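You operate a simulated robot arm through the tools that you are given. There is no shell and no other tool.

You are at the controls of a simulated robot arm. One attempt, no reset.

## Task
Sand the patch of old paint off the stool seat, then prime that patch.
Fine: black sanding block and red brush go back; the primer's lid ends pressed home. A coat counts when it lies all over at full strength: go over it till it gets no stronger. What is to be rubbed or washed off counts as gone when no trace of it is left.
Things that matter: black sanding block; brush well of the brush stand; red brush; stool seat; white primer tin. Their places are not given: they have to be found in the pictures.

The check looks at the end state, three seconds after you hand in, the way a careful person would. Anything else that was tipped, shoved, dropped, spilled or broken makes it a failure. Lids that push on must go on centred and level and be pressed home; caps that screw on are set level and turned clockwise until they are tight.

## Robot
A 6-joint arm with a two-finger parallel gripper, fixed in place. Base frame: the origin is on the floor under the middle of its stand, x ahead of it, y to its left, z up; the work surface is at about z = 0.94. Lengths are in m, angles in degrees, forces in N, time in s.
With the tool pointing down near the work surface it reaches from about 0.3 to 0.66 m from the base axis. Its first joint turns from -115.0 to 115.0 degrees. Payload 3.43 kg.
The tool frame sits at the grasp point between the pads (the TCP): z along the fingers, y along the line on which they close. The tips reach 0.034 m beyond it. The gripper opens to 0.128 m. The fingers are 0.024 m wide and 0.012 m thick; the gripper's body (0.048 by 0.13 m) begins 0.096 m behind the TCP.
Orientation is that of the tool frame in the base frame, as a unit quaternion [x, y, z, w]. With the fingers straight down and closing along the base's y, the tool's x points along the base's -x, its y along +y and its z along -z.

## Interface
- The arm moves only by the tool step_arm. Its argument "deltas" is a list of rows, each an object (a shift or turn left out is 0, a gripper value left out holds the last) with "linear": the shift along the base's x, y, z in units of 400 mm (1.0 is 400 mm), a list of three; "dr": the turn, a rotation vector about the base's x, y, z in units of 180 degrees (1.0 is 180 degrees), a list of three. In form: [{"linear": [x, y, z], "dr": [ax, ay, az]}, ...]. A call has 1 to 20 rows; each row is the pose to reach, as a shift and turn from the pose commanded when the call began. "grip" is the closure, from 0 (fully open) to 1 (shut), set as the call begins (left out, the last holds). A call with a number of a shift or a turn outside -1 to 1 is refused whole. Rows are played at 5 a second. More than 0.05 m and 8.6 degrees between two rows, or a gripper value outside its range, and nothing of the call is played. A pose out of reach is approached as far as the arm can. The call stops where the force on the tool passes 40 N (or 10 N more than at its start, if that is more) or the arm is blocked; 0.2 s more then pass. Each finger travels about 0.153 m/s and halts on what it meets, pressing with about 28 N; the grip force reading is that of the motor and also rises with nothing between the fingers. The clock runs only during rows and for 0.2 s after the last one: add rows that repeat a pose to give the fingers time. It gives the time, the measured TCP pose, the force on the tool (base axes), the opening and the grip force at its end, in the units of the frame above (readings bear some noise), with the torque about the TCP (base axes, N m) and any sound that the robot's microphone picked up.
- Cameras (640 x 400 px; columns grow to the right, rows downward): "scene" is fixed at [0.0532, -0.6407, 1.5771]; the picture's right is [0.91, -0.41, 0.00], its down [-0.21, -0.47, -0.86] and it looks along [0.35, 0.79, -0.51] (base axes); focal length 328 px, centre (320, 200). "wrist" rides on the gripper at [0.076, -0.011, -0.16] in the tool frame; the picture's right is [0.15, 0.99, 0.00], its down [-0.88, 0.13, -0.46] and it looks along [-0.45, 0.07, 0.89] (tool axes); focal length 234 px, centre (320, 200).
- camera(camera): a new picture of that camera. It takes no simulated time.
- lift_body(by): slides the trunk up (or, below 0, down) by that many m; the arm rides with it, the base frame stays. It gives what a move gives, with no picture.
- pixel_to_xyz(camera, pixels): there is no depth. For up to 12 entries [column, row, z] of the newest picture of that camera ("zoom" is the newest enlarged one), the place [x, y] in the base frame at which the ray of that pixel passes the height z, good to about 0.003 m, but the place of the scene camera against the robot may be out by one fixed shift of up to 0.018 m in any direction. It takes no simulated time.
- close_up(camera, box): a new picture of the part [left, top, right, bottom] of that camera's present view, enlarged. It takes no simulated time.
- finish_job(): hands the job in; it is judged then, once.

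Unless the task says otherwise, let go and move clear before handing in.

The tools are called after "Call:" by a JSON object that holds its "api" and its "payload". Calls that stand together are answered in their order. step_arm: Moves the arm, as the interface text tells. Its arguments: {"type":"object","properties":{"deltas":{"type":"array","items":{"type":"object","properties":{"linear":{"type":"array","items":{"type":"number"}},"dr":{"type":"array","items":{"type":"number"}}}}},"grip":{"type":"number"}},"required":["deltas"]} The other tools are called the same way: lift_body (by) moves the trunk up or down; camera (camera) takes a picture; pixel_to_xyz (camera, pixels) gives the place at which the rays of pixels pass given heights; close_up (camera, box) takes an enlarged picture of a part of a camera's view; finish_job () hands the job in.

At the start:

```text
time: 0.0
tool_pos: [0.3527, 0.2081, 1.3392]
tcp_rot: [0.0, 1.0, 0.0, 0.0]
force: [-0.6, -0.1, 0.9]
torque: [0.01, 0.03, 0.03]
opening: 0.128
gripper_force: 0.0
trunk travel left (down, up): [-0.925, 0.065]
```

scene: 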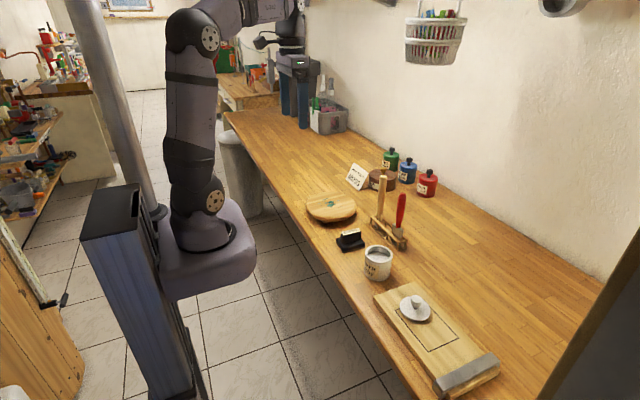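
wrist: 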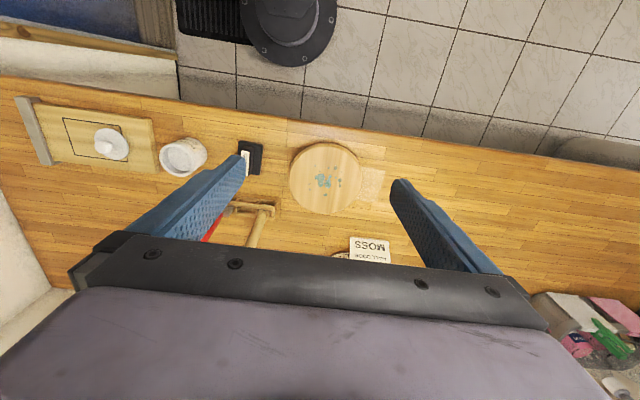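

The scene shows the stool seat near (331,207), black sanding block near (350,240), brush stand with two handles near (390,220), a white tin near (378,262), and a board with lid near (415,308). I'll take enlarged views first.

Call:
{"api": "close_up", "payload": {"camera": "scene", "box": [290, 140, 450, 290]}}

Call:
{"api": "close_up", "payload": {"camera": "scene", "box": [350, 230, 510, 400]}}

Call:
{"api": "close_up", "payload": {"camera": "wrist", "box": [0, 80, 400, 280]}}

```text
2.67 times, centred on (370, 215) of scene
```

zoom: 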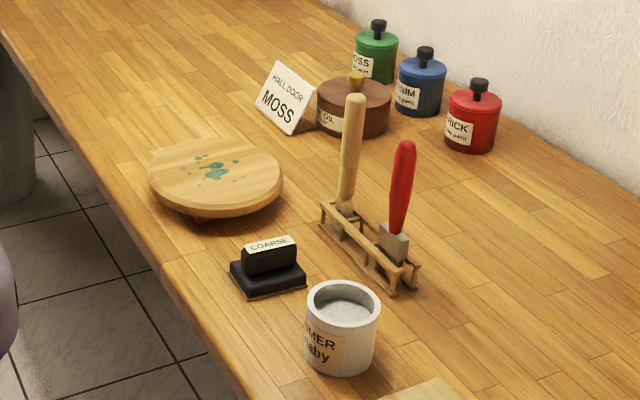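

```text
2.35 times, centred on (430, 315) of scene
```

zoom: 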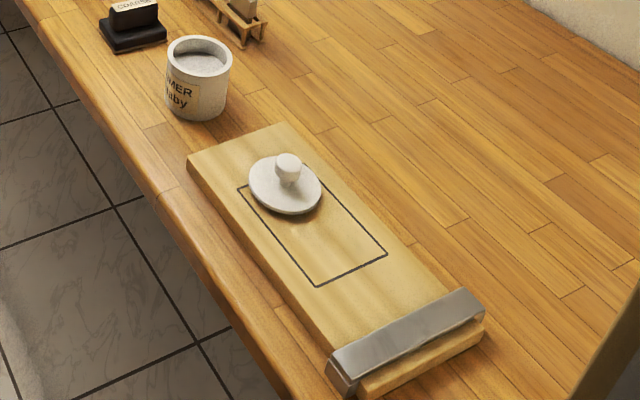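

```text
1.60 times, centred on (200, 180) of wrist
```

zoom: 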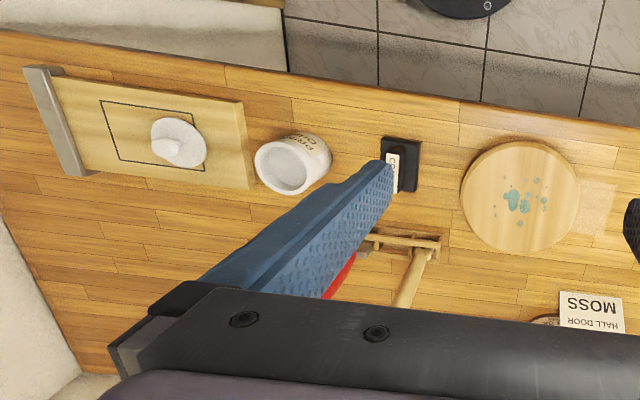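

The wrist picture shows the seat at (326,178), the sanding block at (250,158), the tin at (183,157), the lid at (111,144) and the brush stand at about (250,210). I'll convert those pixels to positions.

Call:
{"api": "pixel_to_xyz", "payload": {"camera": "wrist", "pixels": [[290, 178, 0.98], [362, 178, 0.98], [326, 143, 0.98], [326, 214, 0.98], [323, 180, 0.98], [250, 158, 0.94], [183, 157, 1.0], [111, 144, 0.98], [273, 207, 0.95], [370, 250, 0.95], [326, 178, 0.94]]}}

Call:
{"api": "pixel_to_xyz", "payload": {"camera": "scene", "pixels": [[331, 205, 0.98], [350, 240, 0.96], [378, 250, 1.0], [378, 275, 0.94], [415, 310, 0.97], [387, 232, 0.95], [376, 190, 0.95], [391, 170, 0.94], [427, 193, 0.94]]}}

```text
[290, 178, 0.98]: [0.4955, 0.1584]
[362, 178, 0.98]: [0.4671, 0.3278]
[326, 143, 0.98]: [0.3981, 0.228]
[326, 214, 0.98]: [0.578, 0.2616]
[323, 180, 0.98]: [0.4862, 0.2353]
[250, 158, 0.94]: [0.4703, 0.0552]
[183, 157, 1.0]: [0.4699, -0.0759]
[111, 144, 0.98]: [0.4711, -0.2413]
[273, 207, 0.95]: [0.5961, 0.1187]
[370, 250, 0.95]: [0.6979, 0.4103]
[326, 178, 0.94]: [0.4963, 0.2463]
```

```text
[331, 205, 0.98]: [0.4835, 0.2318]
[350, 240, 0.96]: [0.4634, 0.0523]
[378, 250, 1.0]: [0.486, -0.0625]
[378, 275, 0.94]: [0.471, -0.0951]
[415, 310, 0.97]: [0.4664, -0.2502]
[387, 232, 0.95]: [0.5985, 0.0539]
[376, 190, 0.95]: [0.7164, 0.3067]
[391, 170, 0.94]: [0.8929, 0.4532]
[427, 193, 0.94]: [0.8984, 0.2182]
```

Positions from both cameras agree within about 1–2 cm: seat about (0.485,0.243), block (0.47,0.055), tin (0.47,-0.08), lid (0.47,-0.245), stand near (0.60,0.07). I'll zoom on the details.

Call:
{"api": "close_up", "payload": {"camera": "wrist", "box": [280, 130, 400, 220]}}

Call:
{"api": "close_up", "payload": {"camera": "scene", "box": [300, 185, 364, 225]}}

Call:
{"api": "close_up", "payload": {"camera": "scene", "box": [330, 170, 426, 290]}}

```text
4.44 times, centred on (340, 175) of wrist
```

zoom: 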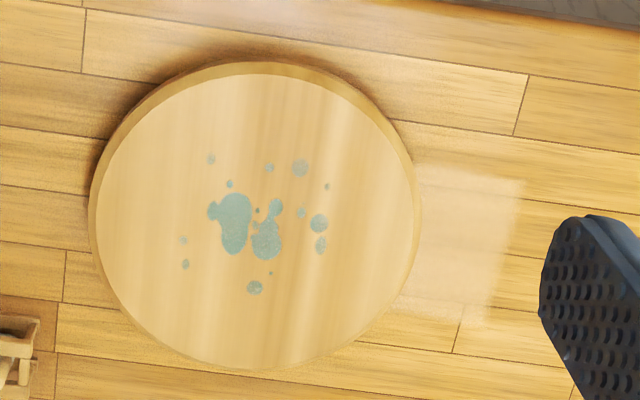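

```text
10.00 times, centred on (332, 205) of scene
```

zoom: 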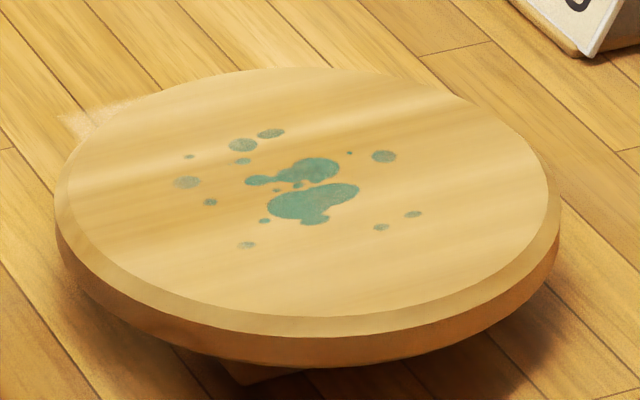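

```text
3.33 times, centred on (378, 230) of scene
```

zoom: 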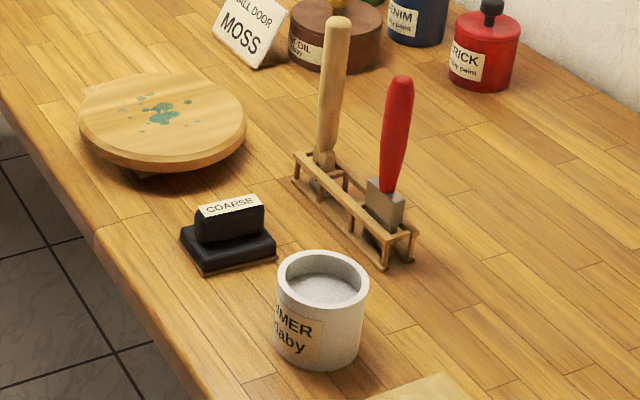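

The block's handle runs along base x with its COARSE label on top, and the red brush stands at the right end of the stand. I'll gauge the brush heights and stand position from pixels, then move above the block for a closer look.

Call:
{"api": "pixel_to_xyz", "payload": {"camera": "scene", "pixels": [[402, 193, 1.1], [402, 193, 1.15], [402, 193, 1.2], [390, 236, 0.97], [393, 250, 0.94], [417, 0, 1.2], [382, 176, 1.15], [382, 176, 1.2], [375, 224, 0.97], [420, 240, 0.94], [453, 240, 0.94]]}}

Call:
{"api": "step_arm", "payload": {"deltas": [{"linear": [0.04, -0.06, -0.05]}, {"linear": [0.09, -0.13, -0.11]}, {"linear": [0.14, -0.19, -0.17]}, {"linear": [0.19, -0.26, -0.23]}, {"linear": [0.24, -0.32, -0.29]}, {"linear": [0.2925, -0.3825, -0.348]}, {"linear": [0.2925, -0.3825, -0.348]}], "grip": 0}}

```text
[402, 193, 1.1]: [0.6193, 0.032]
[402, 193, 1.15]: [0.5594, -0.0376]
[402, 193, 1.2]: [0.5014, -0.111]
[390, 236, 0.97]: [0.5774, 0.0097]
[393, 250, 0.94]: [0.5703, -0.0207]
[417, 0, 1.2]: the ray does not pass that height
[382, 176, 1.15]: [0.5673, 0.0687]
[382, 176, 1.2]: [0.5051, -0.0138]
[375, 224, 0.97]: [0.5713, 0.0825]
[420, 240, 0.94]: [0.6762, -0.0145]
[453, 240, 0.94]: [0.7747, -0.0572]
```

```text
time: 1.6
tool_pos: [0.4687, 0.0574, 1.1995]
tcp_rot: [0.0, 1.0, 0.0, 0.001]
force: [-0.6, 0.8, 0.1]
torque: [0.02, 0.02, 0.02]
opening: 0.1281
gripper_force: 0.1
trunk travel left (down, up): [-0.925, 0.065]
```

Call:
{"api": "camera", "payload": {"camera": "wrist"}}

Call:
{"api": "camera", "payload": {"camera": "scene"}}

```text
taken
```

wrist: 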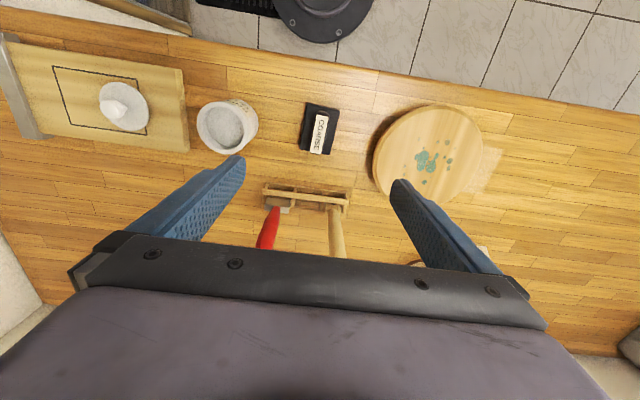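

```text
taken
```

scene: 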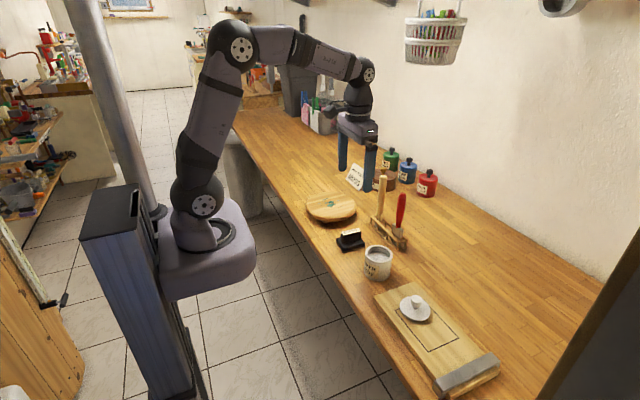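

The wrist view now shows the block at (318,128), tin at (228,127), lid at (123,106), stand at (305,198), and seat at (427,155). I'll zoom and convert these.

Call:
{"api": "close_up", "payload": {"camera": "wrist", "box": [180, 80, 360, 260]}}

Call:
{"api": "pixel_to_xyz", "payload": {"camera": "wrist", "pixels": [[318, 134, 0.98], [318, 134, 0.97], [327, 114, 0.985], [322, 153, 0.985], [300, 150, 0.945], [338, 108, 0.945], [228, 127, 1.02], [199, 127, 1.02], [257, 127, 1.02], [427, 155, 0.98], [374, 155, 0.98], [483, 155, 0.98]]}}

Call:
{"api": "close_up", "payload": {"camera": "wrist", "box": [360, 90, 510, 220]}}

```text
2.22 times, centred on (270, 170) of wrist
```

zoom: 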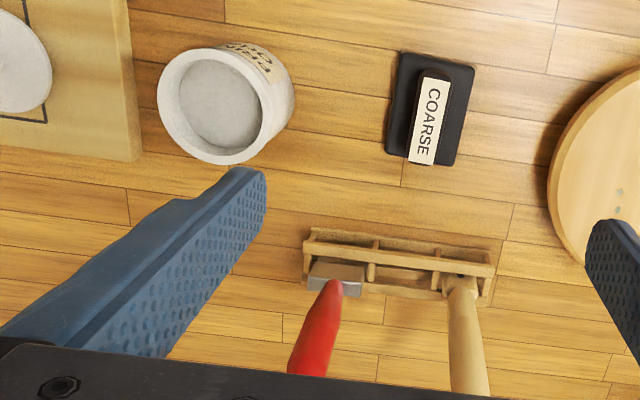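

```text
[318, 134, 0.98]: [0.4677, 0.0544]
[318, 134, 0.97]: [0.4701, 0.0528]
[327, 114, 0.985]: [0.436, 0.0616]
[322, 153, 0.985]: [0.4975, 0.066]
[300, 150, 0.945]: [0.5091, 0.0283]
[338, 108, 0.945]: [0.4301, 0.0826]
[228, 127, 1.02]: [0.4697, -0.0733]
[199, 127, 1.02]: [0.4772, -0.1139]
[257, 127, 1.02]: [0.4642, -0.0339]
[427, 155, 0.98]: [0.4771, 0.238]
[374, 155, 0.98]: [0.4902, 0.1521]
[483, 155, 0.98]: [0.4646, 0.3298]
```

```text
3.08 times, centred on (435, 155) of wrist
```

zoom: 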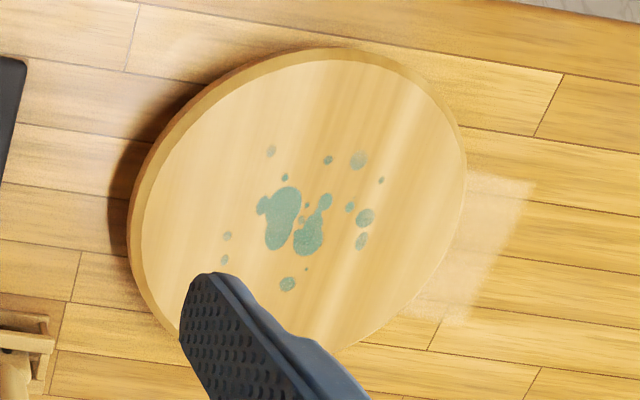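

The block is near (0.47,0.055) with its handle nearly along x. I'll query label and base corners in both views to triangulate heights and yaw.

Call:
{"api": "pixel_to_xyz", "payload": {"camera": "wrist", "pixels": [[322.6, 115.3, 0.98], [315.9, 153.4, 0.98], [322.6, 115.3, 1.0], [315.9, 153.4, 1.0], [306.2, 103.4, 0.955], [339.5, 109.7, 0.955], [299.9, 149.8, 0.955], [331, 154.3, 0.955], [319.2, 134.3, 0.97], [319.2, 134.3, 0.98], [319.2, 134.3, 0.99], [319.2, 134.3, 1.0]]}}

Call:
{"api": "pixel_to_xyz", "payload": {"camera": "scene", "pixels": [[351.3, 231.8, 0.97], [351.3, 231.8, 0.98], [351.3, 231.8, 0.99], [351.3, 231.8, 1.0], [343.2, 252.2, 0.94], [336.3, 239, 0.955], [343.2, 250.4, 0.955], [365, 245, 0.955]]}}

Call:
{"api": "close_up", "payload": {"camera": "scene", "box": [326, 222, 374, 252]}}

```text
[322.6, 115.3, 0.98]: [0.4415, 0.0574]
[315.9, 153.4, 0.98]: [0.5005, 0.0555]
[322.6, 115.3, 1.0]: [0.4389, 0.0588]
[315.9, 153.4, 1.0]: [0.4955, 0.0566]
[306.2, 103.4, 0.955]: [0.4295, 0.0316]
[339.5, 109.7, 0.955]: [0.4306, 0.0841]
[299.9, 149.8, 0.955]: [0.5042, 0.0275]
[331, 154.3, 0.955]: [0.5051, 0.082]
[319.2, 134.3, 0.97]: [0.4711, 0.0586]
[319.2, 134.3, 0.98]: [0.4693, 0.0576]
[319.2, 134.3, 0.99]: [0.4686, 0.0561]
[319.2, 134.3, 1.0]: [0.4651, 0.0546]
```

```text
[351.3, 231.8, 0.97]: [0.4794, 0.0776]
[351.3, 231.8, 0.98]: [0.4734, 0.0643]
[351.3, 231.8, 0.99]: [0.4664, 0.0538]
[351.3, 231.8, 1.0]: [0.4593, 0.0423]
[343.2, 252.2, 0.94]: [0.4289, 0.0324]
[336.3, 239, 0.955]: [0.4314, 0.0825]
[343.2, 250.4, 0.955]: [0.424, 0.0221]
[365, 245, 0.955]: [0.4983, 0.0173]
```

```text
13.33 times, centred on (350, 237) of scene
```

zoom: 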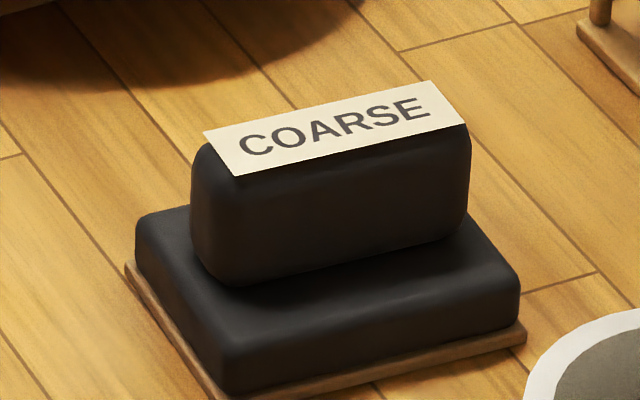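

Triangulation puts the label top near z≈0.983, the block's base top near z≈0.959, and the handle centre near (0.469,0.057). I'll half close the gripper and descend over the handle, stopping just above it to check.

Call:
{"api": "step_arm", "payload": {"deltas": [{"linear": [0, 0, -0.05]}, {"linear": [0, 0, -0.15]}, {"linear": [0, 0, -0.25]}, {"linear": [0, 0, -0.35]}, {"linear": [0.001, 0, -0.42]}, {"linear": [0.001, 0, -0.42]}], "grip": 0.5}}

Call:
{"api": "camera", "payload": {"camera": "wrist"}}

Call:
{"api": "close_up", "payload": {"camera": "scene", "box": [310, 190, 406, 250]}}

```text
time: 3.0
tool_pos: [0.4713, 0.0571, 1.0314]
tcp_rot: [0.0, 1.0, 0.0, 0.0]
force: [-0.6, 0.1, 0.3]
torque: [-0.01, 0.02, 0.0]
opening: 0.0642
gripper_force: 0.0
trunk travel left (down, up): [-0.925, 0.065]
```

```text
taken
```

wrist: 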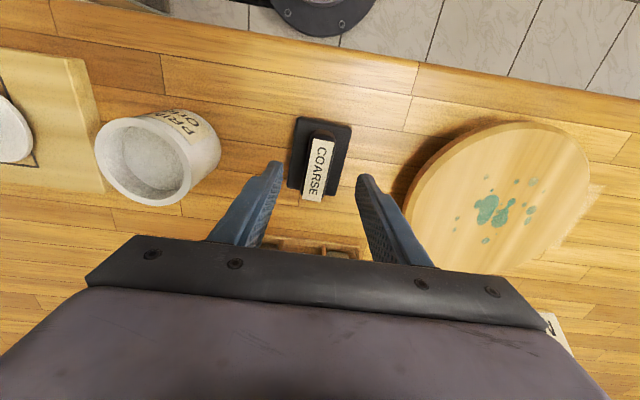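

```text
6.67 times, centred on (358, 220) of scene
```

zoom: 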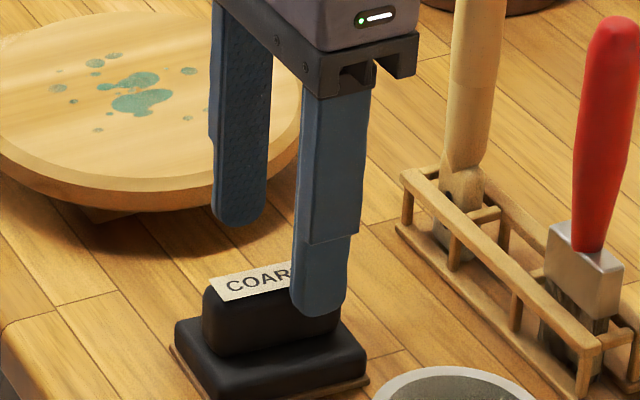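

The fingers straddle the handle, with the label at (318,168) midway between finger tips at (276,165) and (364,178). I'll descend about 33 mm and close.

Call:
{"api": "step_arm", "payload": {"deltas": [{"linear": [-0.003, 0, -0.03]}, {"linear": [-0.003, 0, -0.06]}, {"linear": [-0.003, 0, -0.082]}, {"linear": [-0.003, 0, -0.082]}]}}

Call:
{"api": "step_arm", "payload": {"deltas": [{"linear": [0, 0, 0]}, {"linear": [0, 0, 0]}, {"linear": [0, 0, 0]}, {"linear": [0, 0, 0]}], "grip": 1}}

Call:
{"api": "close_up", "payload": {"camera": "scene", "box": [310, 190, 406, 250]}}

```text
time: 4.0
tool_pos: [0.4694, 0.0566, 0.9996]
tcp_rot: [0.0, 1.0, 0.0, -0.001]
force: [0.3, -0.7, 0.3]
torque: [-0.04, -0.02, 0.03]
opening: 0.0644
gripper_force: 0.1
trunk travel left (down, up): [-0.925, 0.065]
```

```text
time: 5.0
tool_pos: [0.4693, 0.0574, 0.9991]
tcp_rot: [0.0, 1.0, 0.0, 0.0]
force: [-0.7, -0.8, 1.3]
torque: [-0.09, -0.08, -0.02]
opening: 0.0232
gripper_force: 28.1
trunk travel left (down, up): [-0.925, 0.065]
```

```text
6.67 times, centred on (358, 220) of scene
```

zoom: 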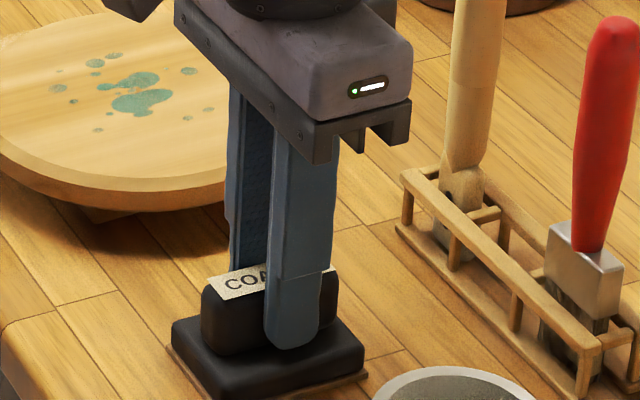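

The block is gripped (opening 0.023, 28 N) with home TCP pose (0.469,0.057,0.999). I'll lift it 0.1 m and carry it over the seat centre.

Call:
{"api": "step_arm", "payload": {"deltas": [{"linear": [0, 0, 0.06]}, {"linear": [0, 0, 0.15]}, {"linear": [0, 0, 0.25]}, {"linear": [0.01, 0.1, 0.25]}, {"linear": [0.02, 0.2, 0.25]}, {"linear": [0.03, 0.3, 0.25]}, {"linear": [0.04, 0.39, 0.25]}, {"linear": [0.04, 0.4625, 0.25]}, {"linear": [0.04, 0.4625, 0.25]}]}}

Call:
{"api": "camera", "payload": {"camera": "wrist"}}

Call:
{"api": "close_up", "payload": {"camera": "scene", "box": [270, 150, 398, 230]}}

```text
time: 7.0
tool_pos: [0.4858, 0.242, 1.1001]
tcp_rot: [0.0, 1.0, 0.0, 0.0]
force: [1.5, -0.2, -2.4]
torque: [-0.01, 0.0, -0.02]
opening: 0.0235
gripper_force: 27.9
trunk travel left (down, up): [-0.925, 0.065]
```

```text
taken
```

wrist: 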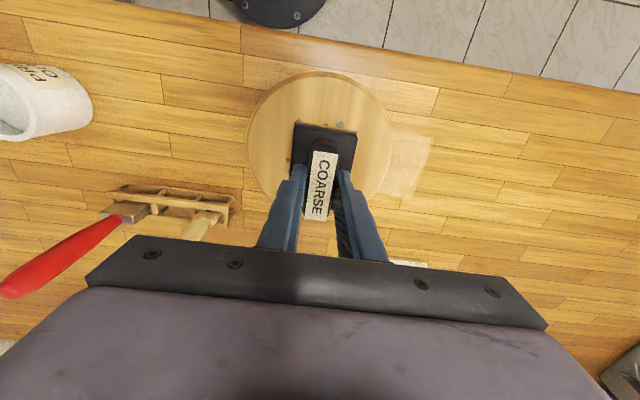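

```text
5.00 times, centred on (334, 190) of scene
```

zoom: 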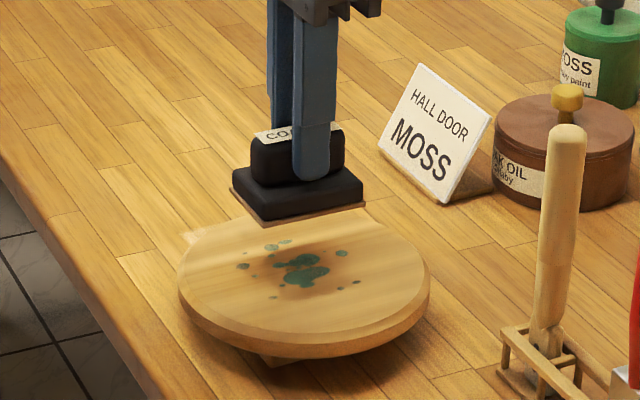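

The block hangs level over the seat. I'll measure the seat rim pixels to fix its centre and then descend gently.

Call:
{"api": "pixel_to_xyz", "payload": {"camera": "wrist", "pixels": [[248, 140, 0.975], [393, 145, 0.975], [318, 72, 0.975], [270, 195, 0.975], [382, 190, 0.975], [270, 92, 0.975], [375, 95, 0.975]]}}

Call:
{"api": "step_arm", "payload": {"deltas": [{"linear": [0, 0, -0.05]}, {"linear": [0, 0, -0.1]}, {"linear": [0, 0, -0.115]}, {"linear": [0, 0, -0.125]}, {"linear": [0, 0, -0.125]}]}}

Call:
{"api": "close_up", "payload": {"camera": "scene", "box": [290, 170, 386, 230]}}

```text
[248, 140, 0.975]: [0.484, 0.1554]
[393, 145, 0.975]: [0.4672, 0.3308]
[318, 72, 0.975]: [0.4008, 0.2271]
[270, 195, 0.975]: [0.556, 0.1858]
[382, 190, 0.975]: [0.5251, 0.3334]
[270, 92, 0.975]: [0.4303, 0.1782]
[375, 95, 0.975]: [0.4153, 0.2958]
```

```text
time: 8.2
tool_pos: [0.4849, 0.2403, 1.0491]
tcp_rot: [0.0, 1.0, 0.0, 0.0]
force: [-0.5, -0.8, -1.2]
torque: [0.03, -0.03, 0.0]
opening: 0.0233
gripper_force: 27.4
trunk travel left (down, up): [-0.925, 0.065]
```

```text
6.67 times, centred on (338, 200) of scene
```

zoom: 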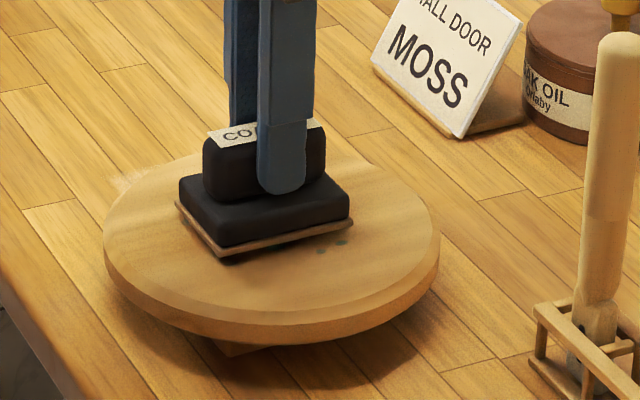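

The block's bottom is a few millimetres above the seat with no contact yet. I'll lower in small steps to find contact.

Call:
{"api": "step_arm", "payload": {"deltas": [{"linear": [0, 0, -0.005]}, {"linear": [0, 0, -0.01]}, {"linear": [0, 0, -0.015]}, {"linear": [0, 0, -0.015]}]}}

Call:
{"api": "step_arm", "payload": {"deltas": [{"linear": [0, 0, -0.0025]}, {"linear": [0, 0, -0.005]}, {"linear": [0, 0, -0.0075]}, {"linear": [0, 0, -0.0075]}]}}

```text
time: 9.2
tool_pos: [0.4861, 0.2411, 1.0439]
tcp_rot: [0.0, 1.0, 0.0, 0.0]
force: [0.2, 0.2, -1.8]
torque: [0.04, 0.01, -0.01]
opening: 0.0233
gripper_force: 28.0
trunk travel left (down, up): [-0.925, 0.065]
```

```text
time: 10.2
tool_pos: [0.4856, 0.2421, 1.0426]
tcp_rot: [0.0, 1.0, 0.001, 0.002]
force: [0.5, 1.2, 18.7]
torque: [-0.08, 0.74, -0.01]
opening: 0.0234
gripper_force: 28.0
trunk travel left (down, up): [-0.925, 0.065]
```

Contact came at TCP z≈1.0425 with about 20 N of push. I'll ease off a little to roughly 10 N and make the first rubbing strokes along y.

Call:
{"api": "step_arm", "payload": {"deltas": [{"linear": [0, 0, 0.003]}, {"linear": [0, 0.04, 0.003]}, {"linear": [0, 0.08, 0.003]}, {"linear": [0, 0.04, 0.003]}, {"linear": [0, 0, 0.003]}, {"linear": [0, -0.04, 0.003]}, {"linear": [0, -0.08, 0.003]}, {"linear": [0, -0.04, 0.003]}, {"linear": [0, 0, 0.003]}, {"linear": [0, 0.04, 0.003]}, {"linear": [0, 0.08, 0.003]}, {"linear": [0, 0.04, 0.003]}, {"linear": [0, 0, 0.003]}, {"linear": [0, -0.04, 0.003]}, {"linear": [0, -0.08, 0.003]}, {"linear": [0, -0.04, 0.003]}, {"linear": [0, 0, 0.003]}]}}

Call:
{"api": "step_arm", "payload": {"deltas": [{"linear": [0, 0, 0.05]}, {"linear": [0, 0, 0.15]}, {"linear": [0, -0.1, 0.25]}, {"linear": [0, -0.2, 0.25]}, {"linear": [0, -0.3, 0.25]}, {"linear": [0, -0.3, 0.25]}]}}

Call:
{"api": "close_up", "payload": {"camera": "scene", "box": [300, 185, 364, 225]}}

Call:
{"api": "camera", "payload": {"camera": "wrist"}}

```text
time: 13.8
tool_pos: [0.4849, 0.2399, 1.0432]
tcp_rot: [0.0, 1.0, 0.0, 0.0]
force: [0.7, -2.7, 12.0]
torque: [-0.25, -0.33, -0.02]
opening: 0.0233
gripper_force: 28.0
trunk travel left (down, up): [-0.925, 0.065]
```

```text
refused: row 3 steps farther than a row can; nothing moved
```

```text
10.00 times, centred on (332, 205) of scene
```

zoom: 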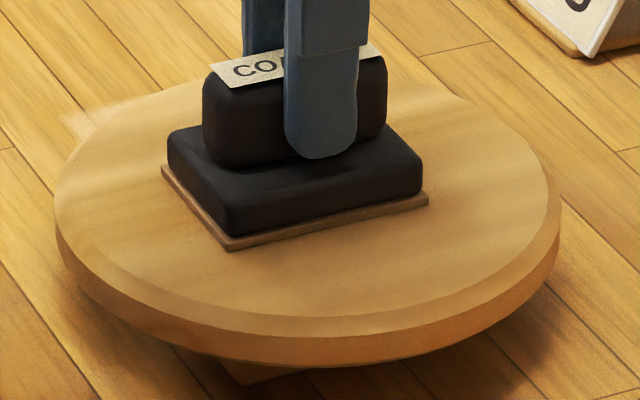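

```text
taken
```

wrist: 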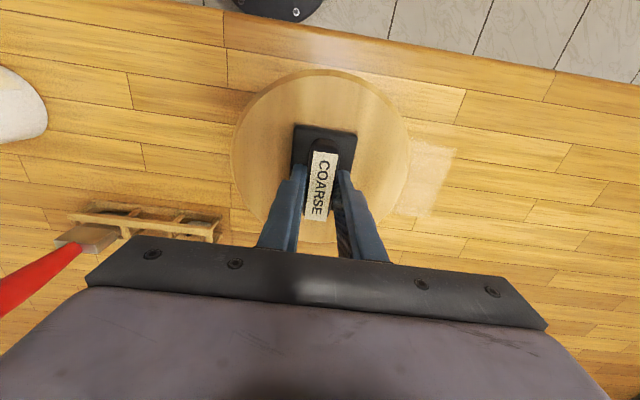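

The visible seat around the block already looks clean. The lift was refused for too long a step, so I'll redo it with smaller rows and look at the patch.

Call:
{"api": "step_arm", "payload": {"deltas": [{"linear": [0, 0, 0.05]}, {"linear": [0, 0, 0.15]}, {"linear": [0, -0.06, 0.24]}, {"linear": [0, -0.16, 0.27]}, {"linear": [0, -0.26, 0.27]}, {"linear": [0, -0.35, 0.27]}, {"linear": [0, -0.35, 0.27]}]}}

Call:
{"api": "close_up", "payload": {"camera": "scene", "box": [300, 185, 364, 225]}}

Call:
{"api": "camera", "payload": {"camera": "wrist"}}

```text
time: 15.4
tool_pos: [0.4848, 0.1028, 1.149]
tcp_rot: [0.0, 1.0, 0.0, 0.0]
force: [0.0, 0.5, -1.6]
torque: [-0.01, 0.01, -0.02]
opening: 0.0233
gripper_force: 27.7
trunk travel left (down, up): [-0.925, 0.065]
```

```text
10.00 times, centred on (332, 205) of scene
```

zoom: 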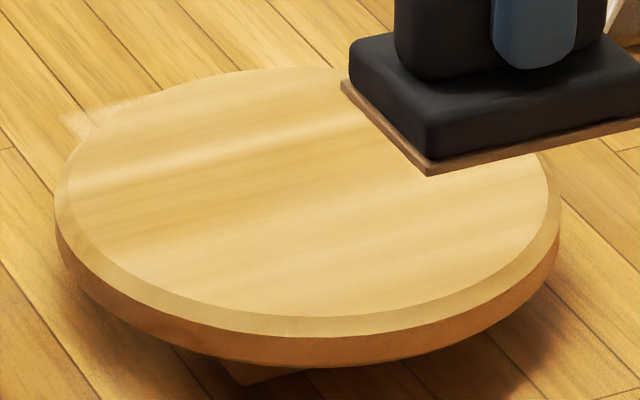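

```text
taken
```

wrist: 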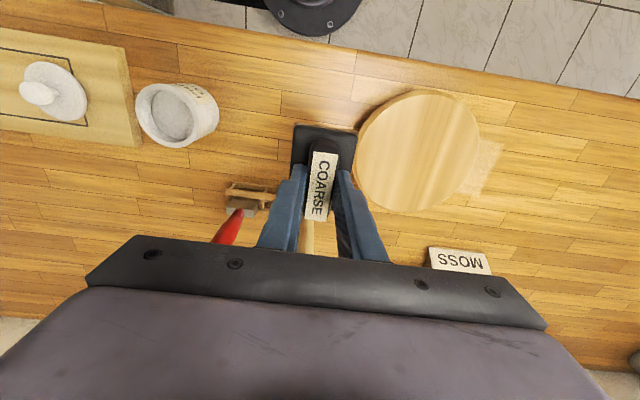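

The seat in the wrist view around (418,150) looks clear of teal. I'll zoom in to look for faint traces.

Call:
{"api": "close_up", "payload": {"camera": "wrist", "box": [350, 85, 490, 220]}}

Call:
{"api": "close_up", "payload": {"camera": "wrist", "box": [385, 115, 465, 180]}}

```text
2.96 times, centred on (420, 152) of wrist
```

zoom: 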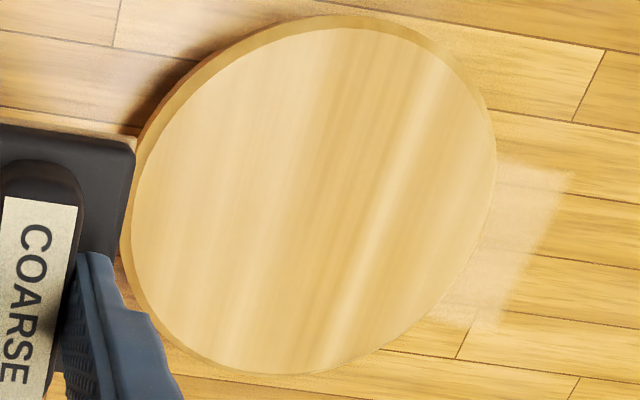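

```text
6.15 times, centred on (425, 148) of wrist
```

zoom: 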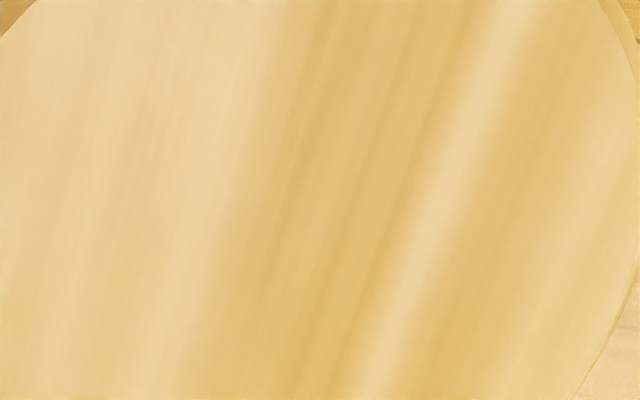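

No teal is visible any more. To be safe I'll do another round of rubbing with the block shifted ±16 mm in x so the whole patch is fully worked.

Call:
{"api": "step_arm", "payload": {"deltas": [{"linear": [0, 0.1, 0]}, {"linear": [0, 0.2, 0]}, {"linear": [0, 0.3, -0.03]}, {"linear": [-0.04, 0.35, -0.1]}, {"linear": [-0.04, 0.35, -0.2]}, {"linear": [-0.04, 0.35, -0.255]}, {"linear": [-0.04, 0.35, -0.269]}, {"linear": [-0.04, 0.39, -0.269]}, {"linear": [-0.04, 0.43, -0.269]}, {"linear": [-0.04, 0.39, -0.269]}, {"linear": [-0.04, 0.35, -0.269]}, {"linear": [-0.04, 0.31, -0.269]}, {"linear": [-0.04, 0.27, -0.269]}, {"linear": [-0.04, 0.31, -0.269]}, {"linear": [-0.04, 0.35, -0.269]}, {"linear": [-0.04, 0.39, -0.269]}, {"linear": [-0.04, 0.43, -0.269]}, {"linear": [-0.04, 0.39, -0.269]}, {"linear": [-0.04, 0.35, -0.269]}, {"linear": [0, 0.35, -0.269]}]}}

Call:
{"api": "step_arm", "payload": {"deltas": [{"linear": [0.04, 0, 0]}, {"linear": [0.04, 0.04, 0]}, {"linear": [0.04, 0.08, 0]}, {"linear": [0.04, 0.04, 0]}, {"linear": [0.04, 0, 0]}, {"linear": [0.04, -0.04, 0]}, {"linear": [0.04, -0.08, 0]}, {"linear": [0.04, -0.04, 0]}, {"linear": [0.04, 0, 0]}, {"linear": [0.04, 0.04, 0]}, {"linear": [0.04, 0.08, 0]}, {"linear": [0.04, 0.04, 0]}, {"linear": [0.04, 0, 0]}, {"linear": [0, 0, 0]}, {"linear": [-0.04, 0, 0]}, {"linear": [-0.04, -0.04, 0]}, {"linear": [-0.04, -0.08, 0]}, {"linear": [0, -0.08, 0]}, {"linear": [0, -0.04, 0]}, {"linear": [0, 0, 0]}]}}

```text
time: 19.6
tool_pos: [0.4813, 0.2387, 1.043]
tcp_rot: [-0.001, 1.0, -0.001, 0.0]
force: [-8.8, 0.2, 18.7]
torque: [-0.01, -0.27, 0.01]
opening: 0.0234
gripper_force: 28.4
trunk travel left (down, up): [-0.925, 0.065]
```

```text
time: 23.8
tool_pos: [0.4858, 0.2401, 1.0418]
tcp_rot: [0.0, 1.0, 0.0, 0.001]
force: [-0.6, -3.6, 11.6]
torque: [-0.26, -0.24, 0.02]
opening: 0.0234
gripper_force: 27.7
trunk travel left (down, up): [-0.925, 0.065]
```

The second round went through with 10–19 N of push. I'll lift, carry the block back above its home spot and check the seat.

Call:
{"api": "step_arm", "payload": {"deltas": [{"linear": [0, 0, 0.06]}, {"linear": [0, 0, 0.15]}, {"linear": [0, -0.08, 0.2]}, {"linear": [-0.01, -0.18, 0.2]}, {"linear": [-0.02, -0.28, 0.2]}, {"linear": [-0.03, -0.38, 0.2]}, {"linear": [-0.04, -0.4625, 0.18]}, {"linear": [-0.04, -0.4625, 0.1435]}, {"linear": [-0.04, -0.4625, 0.1435]}]}}

Call:
{"api": "camera", "payload": {"camera": "wrist"}}

Call:
{"api": "close_up", "payload": {"camera": "scene", "box": [300, 185, 364, 225]}}

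Call:
{"api": "close_up", "payload": {"camera": "wrist", "box": [400, 100, 560, 220]}}

```text
time: 25.8
tool_pos: [0.4682, 0.0563, 1.0988]
tcp_rot: [0.001, 1.0, 0.0, -0.001]
force: [-0.7, -0.5, -0.9]
torque: [0.0, 0.0, -0.03]
opening: 0.0234
gripper_force: 28.0
trunk travel left (down, up): [-0.925, 0.065]
```

```text
taken
```

wrist: 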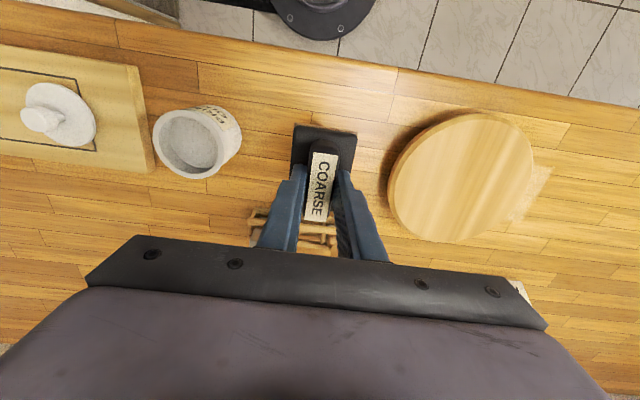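

```text
10.00 times, centred on (332, 205) of scene
```

zoom: 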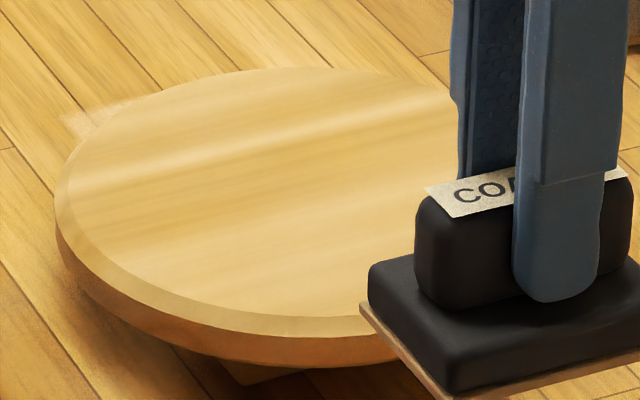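

```text
3.33 times, centred on (480, 160) of wrist
```

zoom: 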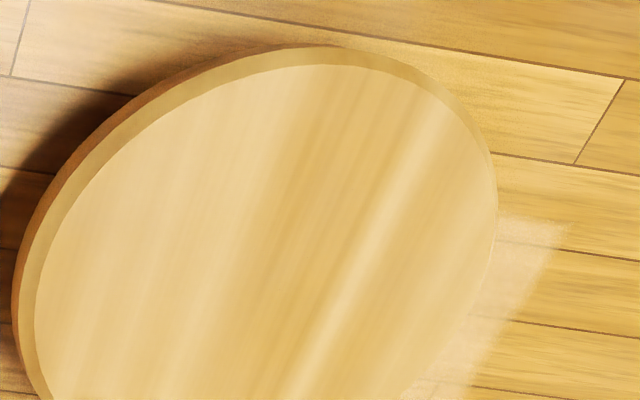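

The seat is clean from both cameras. Now I'll set the block down on its home spot, slowing near contact.

Call:
{"api": "step_arm", "payload": {"deltas": [{"linear": [0, 0, -0.08]}, {"linear": [0, 0, -0.16]}, {"linear": [0, 0, -0.22]}, {"linear": [0, 0, -0.24]}, {"linear": [0, 0, -0.247]}, {"linear": [0, 0, -0.247]}]}}

Call:
{"api": "close_up", "payload": {"camera": "scene", "box": [310, 200, 406, 260]}}

```text
time: 27.2
tool_pos: [0.4696, 0.0555, 1.0014]
tcp_rot: [-0.001, 1.0, 0.0, 0.0]
force: [-0.2, -0.5, -0.8]
torque: [-0.02, -0.02, -0.01]
opening: 0.0234
gripper_force: 28.3
trunk travel left (down, up): [-0.925, 0.065]
```

```text
6.67 times, centred on (358, 230) of scene
```

zoom: 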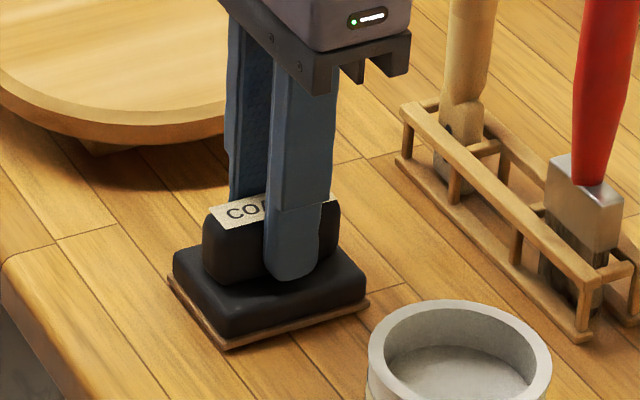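

The block is a millimetre or so above the bench. I'll ease it down until I feel it touch, then release.

Call:
{"api": "step_arm", "payload": {"deltas": [{"linear": [0, 0, -0.002]}, {"linear": [0, 0, -0.004]}, {"linear": [0, 0, -0.004]}]}}

Call:
{"api": "step_arm", "payload": {"deltas": [{"linear": [0, 0, 0]}, {"linear": [0, 0, 0]}, {"linear": [0, 0, 0]}], "grip": 0.5}}

Call:
{"api": "step_arm", "payload": {"deltas": [{"linear": [0, 0, 0.05]}, {"linear": [0, 0, 0.15]}, {"linear": [0, 0, 0.25]}, {"linear": [0, 0, 0.35]}, {"linear": [0, 0, 0.45]}, {"linear": [0, 0, 0.45]}]}}

Call:
{"api": "camera", "payload": {"camera": "wrist"}}

Call:
{"api": "close_up", "payload": {"camera": "scene", "box": [310, 180, 438, 260]}}

```text
time: 28.0
tool_pos: [0.4699, 0.0553, 0.9989]
tcp_rot: [-0.001, 1.0, 0.0, 0.0]
force: [0.1, 0.0, -1.7]
torque: [0.02, 0.0, -0.01]
opening: 0.0233
gripper_force: 27.7
trunk travel left (down, up): [-0.925, 0.065]
```

```text
time: 28.8
tool_pos: [0.4693, 0.0561, 0.9991]
tcp_rot: [0.0, 1.0, 0.0, 0.0]
force: [-0.5, -0.7, -0.3]
torque: [0.03, 0.02, 0.01]
opening: 0.0641
gripper_force: 0.0
trunk travel left (down, up): [-0.925, 0.065]
```

```text
time: 30.2
tool_pos: [0.4693, 0.0571, 1.1786]
tcp_rot: [-0.001, 1.0, -0.001, 0.0]
force: [0.5, -0.3, 0.6]
torque: [-0.02, 0.02, -0.01]
opening: 0.0637
gripper_force: 0.1
trunk travel left (down, up): [-0.925, 0.065]
```

```text
taken
```

wrist: 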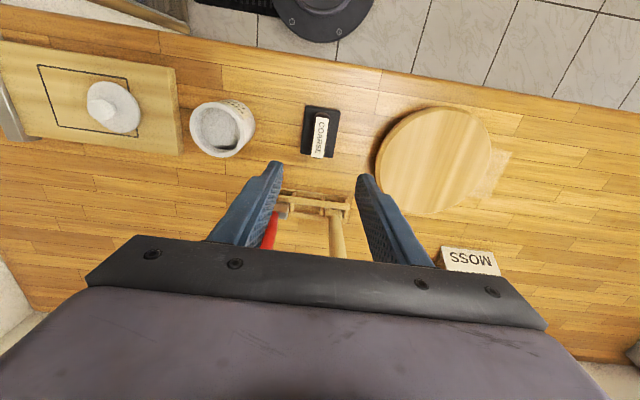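

```text
5.00 times, centred on (374, 220) of scene
```

zoom: 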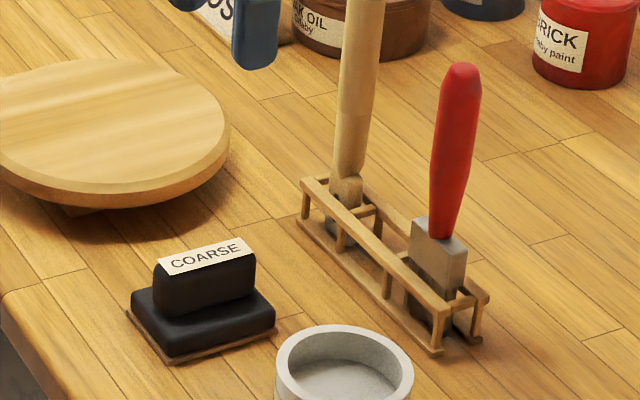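

The block is home and released. Next is the red brush; I'll zoom on the stand in both views to locate its handle.

Call:
{"api": "close_up", "payload": {"camera": "wrist", "box": [240, 170, 368, 250]}}

Call:
{"api": "close_up", "payload": {"camera": "scene", "box": [358, 185, 438, 255]}}

```text
5.00 times, centred on (304, 210) of wrist
```

zoom: 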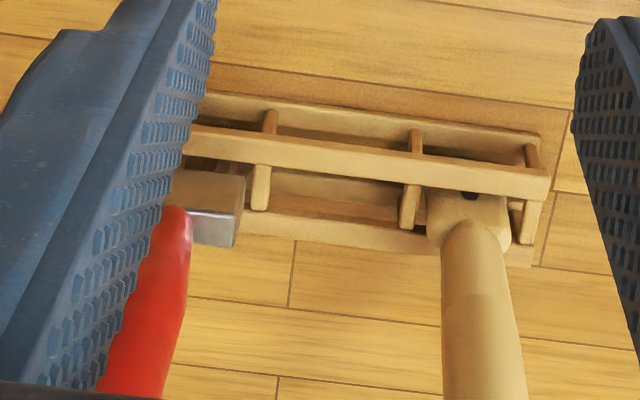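

```text
5.71 times, centred on (398, 220) of scene
```

zoom: 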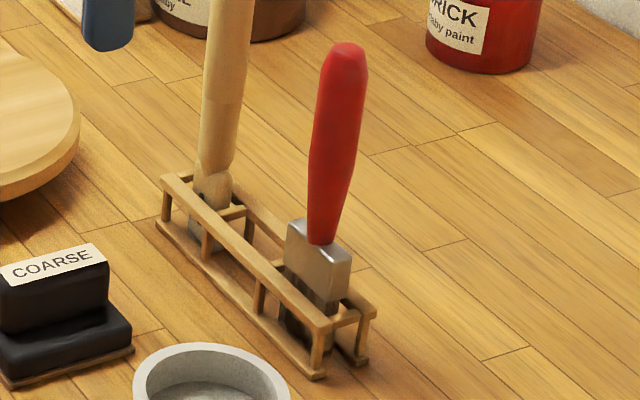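

The ferrule looks widest along y and the red handle rises from it, but the finger hides part of it. I'll move to about (0.53,0.03,1.27) with the gripper open for a clearer look from above.

Call:
{"api": "step_arm", "payload": {"deltas": [{"linear": [0.04, -0.02, 0.08]}, {"linear": [0.09, -0.045, 0.16]}, {"linear": [0.15, -0.0675, 0.22]}, {"linear": [0.15, -0.0675, 0.22]}], "grip": 0}}

Call:
{"api": "camera", "payload": {"camera": "wrist"}}

Call:
{"api": "close_up", "payload": {"camera": "wrist", "box": [240, 100, 400, 240]}}

```text
time: 31.2
tool_pos: [0.5299, 0.0312, 1.2676]
tcp_rot: [0.0, 1.0, 0.0, 0.0]
force: [0.3, 0.0, 0.2]
torque: [0.03, -0.04, -0.01]
opening: 0.128
gripper_force: 0.1
trunk travel left (down, up): [-0.925, 0.065]
```

```text
taken
```

wrist: 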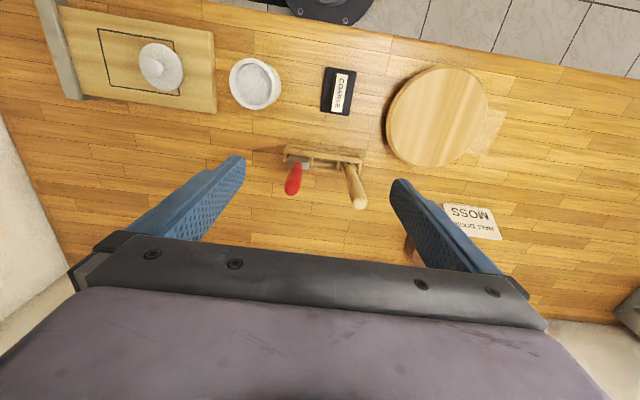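

```text
2.86 times, centred on (320, 170) of wrist
```

zoom: 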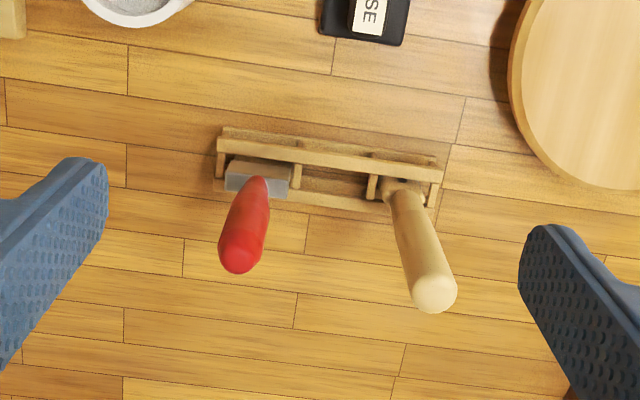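

I can now see the red brush whole, with its handle's foot near zoom (258,180) and top near (238,258). I'll enlarge it further.

Call:
{"api": "close_up", "payload": {"camera": "wrist", "box": [270, 135, 350, 200]}}

Call:
{"api": "pixel_to_xyz", "payload": {"camera": "wrist", "pixels": [[286, 147, 0.975], [361, 156, 0.975], [284, 158, 0.975], [360, 168, 0.975], [298.4, 163, 1.0], [298.4, 163, 0.99], [291.6, 190, 1.08], [291.6, 190, 1.1], [291.6, 190, 1.12]]}}

Call:
{"api": "pixel_to_xyz", "payload": {"camera": "scene", "pixels": [[402, 193, 1.08], [402, 193, 1.1], [402, 193, 1.12], [398, 227, 1.0], [398, 227, 0.99]]}}

```text
6.15 times, centred on (310, 168) of wrist
```

zoom: 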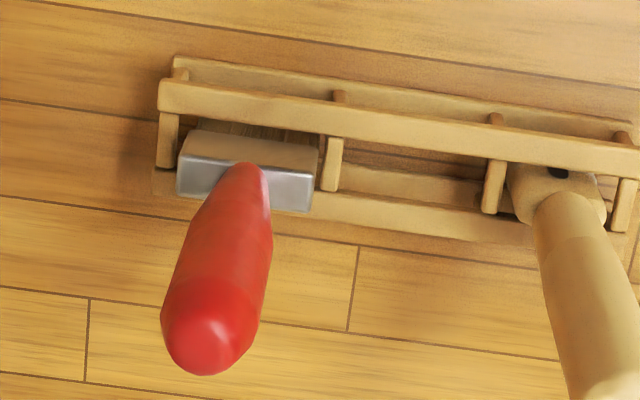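

```text
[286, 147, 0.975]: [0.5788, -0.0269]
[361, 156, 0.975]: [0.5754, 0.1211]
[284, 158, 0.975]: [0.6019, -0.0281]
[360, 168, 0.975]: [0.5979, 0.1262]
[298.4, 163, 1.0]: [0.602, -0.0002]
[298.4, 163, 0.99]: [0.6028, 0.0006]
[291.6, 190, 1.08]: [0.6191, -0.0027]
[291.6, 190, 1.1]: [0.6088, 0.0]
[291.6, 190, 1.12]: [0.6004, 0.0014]
```

```text
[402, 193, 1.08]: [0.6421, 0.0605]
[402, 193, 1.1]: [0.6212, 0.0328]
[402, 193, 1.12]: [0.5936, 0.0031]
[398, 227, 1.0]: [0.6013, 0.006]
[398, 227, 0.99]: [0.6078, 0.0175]
```

Triangulation puts the red brush upright at about (0.601,0.000), its ferrule top near z≈1.0 and its handle top near z≈1.12, broad side along y. I'll turn the gripper 90° about z so it closes along x, which keeps x strokes stiff, while moving above the brush at a safe height.

Call:
{"api": "step_arm", "payload": {"deltas": [{"linear": [0.0148, -0.0063, 0], "dr": [0, 0, 0.0417]}, {"linear": [0.0296, -0.0125, 0], "dr": [0, 0, 0.0833]}, {"linear": [0.0444, -0.0188, 0], "dr": [0, 0, 0.125]}, {"linear": [0.0592, -0.025, 0], "dr": [0, 0, 0.1667]}, {"linear": [0.074, -0.0313, 0], "dr": [0, 0, 0.2083]}, {"linear": [0.0888, -0.0375, 0], "dr": [0, 0, 0.25]}, {"linear": [0.1036, -0.0438, 0], "dr": [0, 0, 0.2917]}, {"linear": [0.1184, -0.05, 0], "dr": [0, 0, 0.3333]}, {"linear": [0.1332, -0.0563, 0], "dr": [0, 0, 0.375]}, {"linear": [0.148, -0.0625, 0], "dr": [0, 0, 0.4167]}, {"linear": [0.1628, -0.0688, 0], "dr": [0, 0, 0.4583]}, {"linear": [0.1776, -0.075, 0], "dr": [0, 0, 0.5]}, {"linear": [0.1776, -0.075, 0], "dr": [0, 0, 0.5]}], "grip": 0.45}}

Call:
{"api": "camera", "payload": {"camera": "wrist"}}

Call:
{"api": "camera", "payload": {"camera": "scene"}}

```text
time: 34.0
tool_pos: [0.5985, -0.0001, 1.2662]
tcp_rot: [0.708, -0.707, 0.001, 0.001]
force: [0.2, -0.6, 0.0]
torque: [0.03, -0.01, 0.0]
opening: 0.0706
gripper_force: 0.1
trunk travel left (down, up): [-0.925, 0.065]
```

```text
taken
```

wrist: 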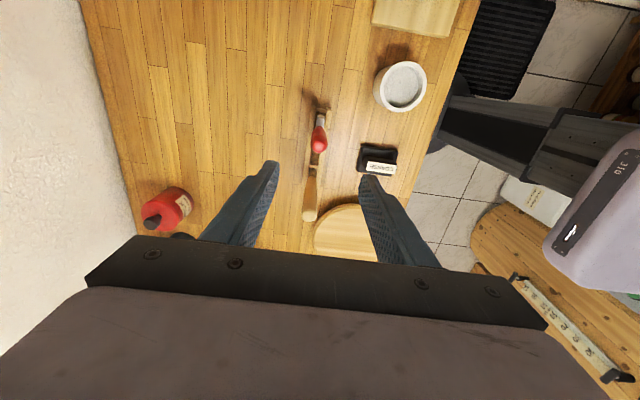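

```text
taken
```

scene: 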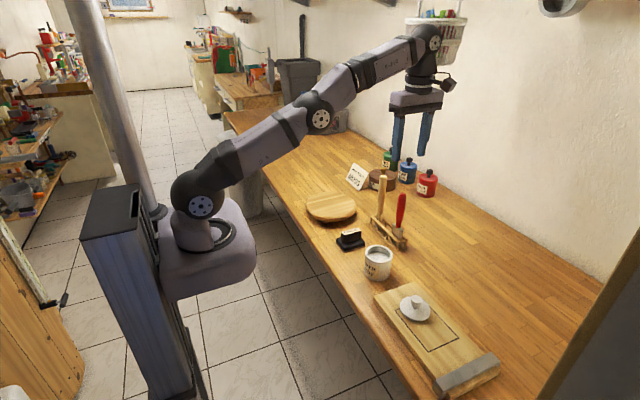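

The gripper is above the brush, whose red handle top appears at (319,142) in the wrist view. I'll zoom and recheck its position.

Call:
{"api": "close_up", "payload": {"camera": "wrist", "box": [280, 85, 360, 225]}}

Call:
{"api": "pixel_to_xyz", "payload": {"camera": "wrist", "pixels": [[319, 145, 1.12], [319, 145, 1.1], [321, 116, 1.0], [321, 116, 0.99]]}}

```text
2.86 times, centred on (320, 155) of wrist
```

zoom: 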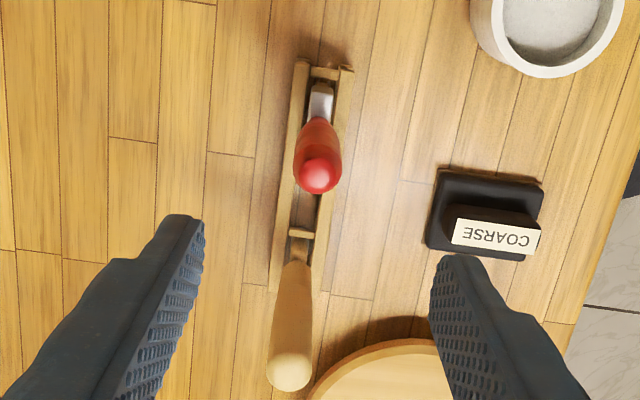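

```text
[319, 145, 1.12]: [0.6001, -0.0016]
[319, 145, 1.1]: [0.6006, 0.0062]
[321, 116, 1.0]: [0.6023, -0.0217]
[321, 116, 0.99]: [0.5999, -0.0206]
```

The brush axis is at about (0.600,-0.001), almost exactly under the TCP. I'll descend to z≈1.077 and check before closing.

Call:
{"api": "step_arm", "payload": {"deltas": [{"linear": [0.001, 0, -0.1]}, {"linear": [0.002, -0.002, -0.2]}, {"linear": [0.003, -0.002, -0.3]}, {"linear": [0.003, -0.002, -0.4]}, {"linear": [0.003, -0.002, -0.45]}, {"linear": [0.003, -0.002, -0.475]}, {"linear": [0.003, -0.002, -0.475]}]}}

Call:
{"api": "camera", "payload": {"camera": "wrist"}}

Call:
{"api": "close_up", "payload": {"camera": "scene", "box": [358, 165, 446, 255]}}

```text
time: 35.6
tool_pos: [0.602, 0.0001, 1.0757]
tcp_rot: [0.707, -0.707, 0.001, 0.0]
force: [0.1, -0.4, -0.6]
torque: [0.01, 0.0, 0.01]
opening: 0.0701
gripper_force: 0.1
trunk travel left (down, up): [-0.925, 0.065]
```

```text
taken
```

wrist: 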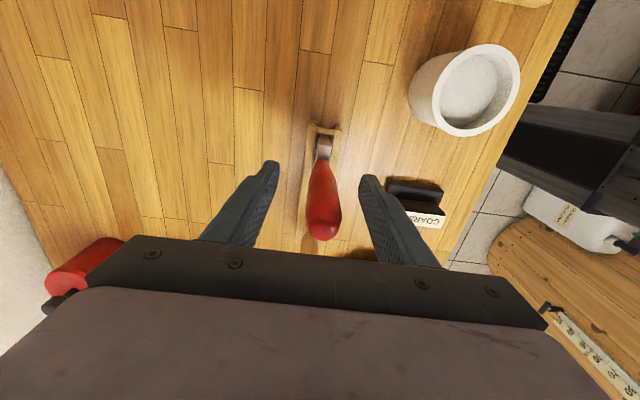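

```text
4.44 times, centred on (402, 210) of scene
```

zoom: 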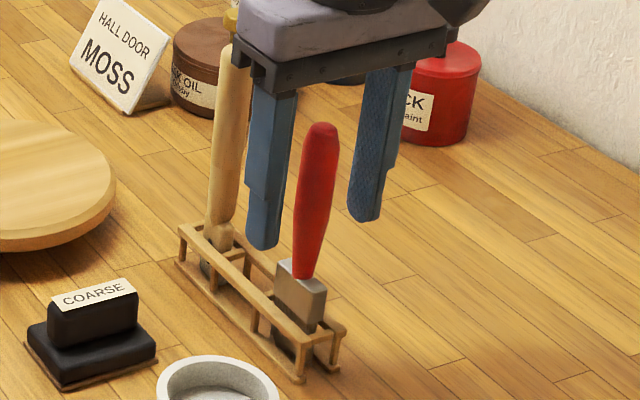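

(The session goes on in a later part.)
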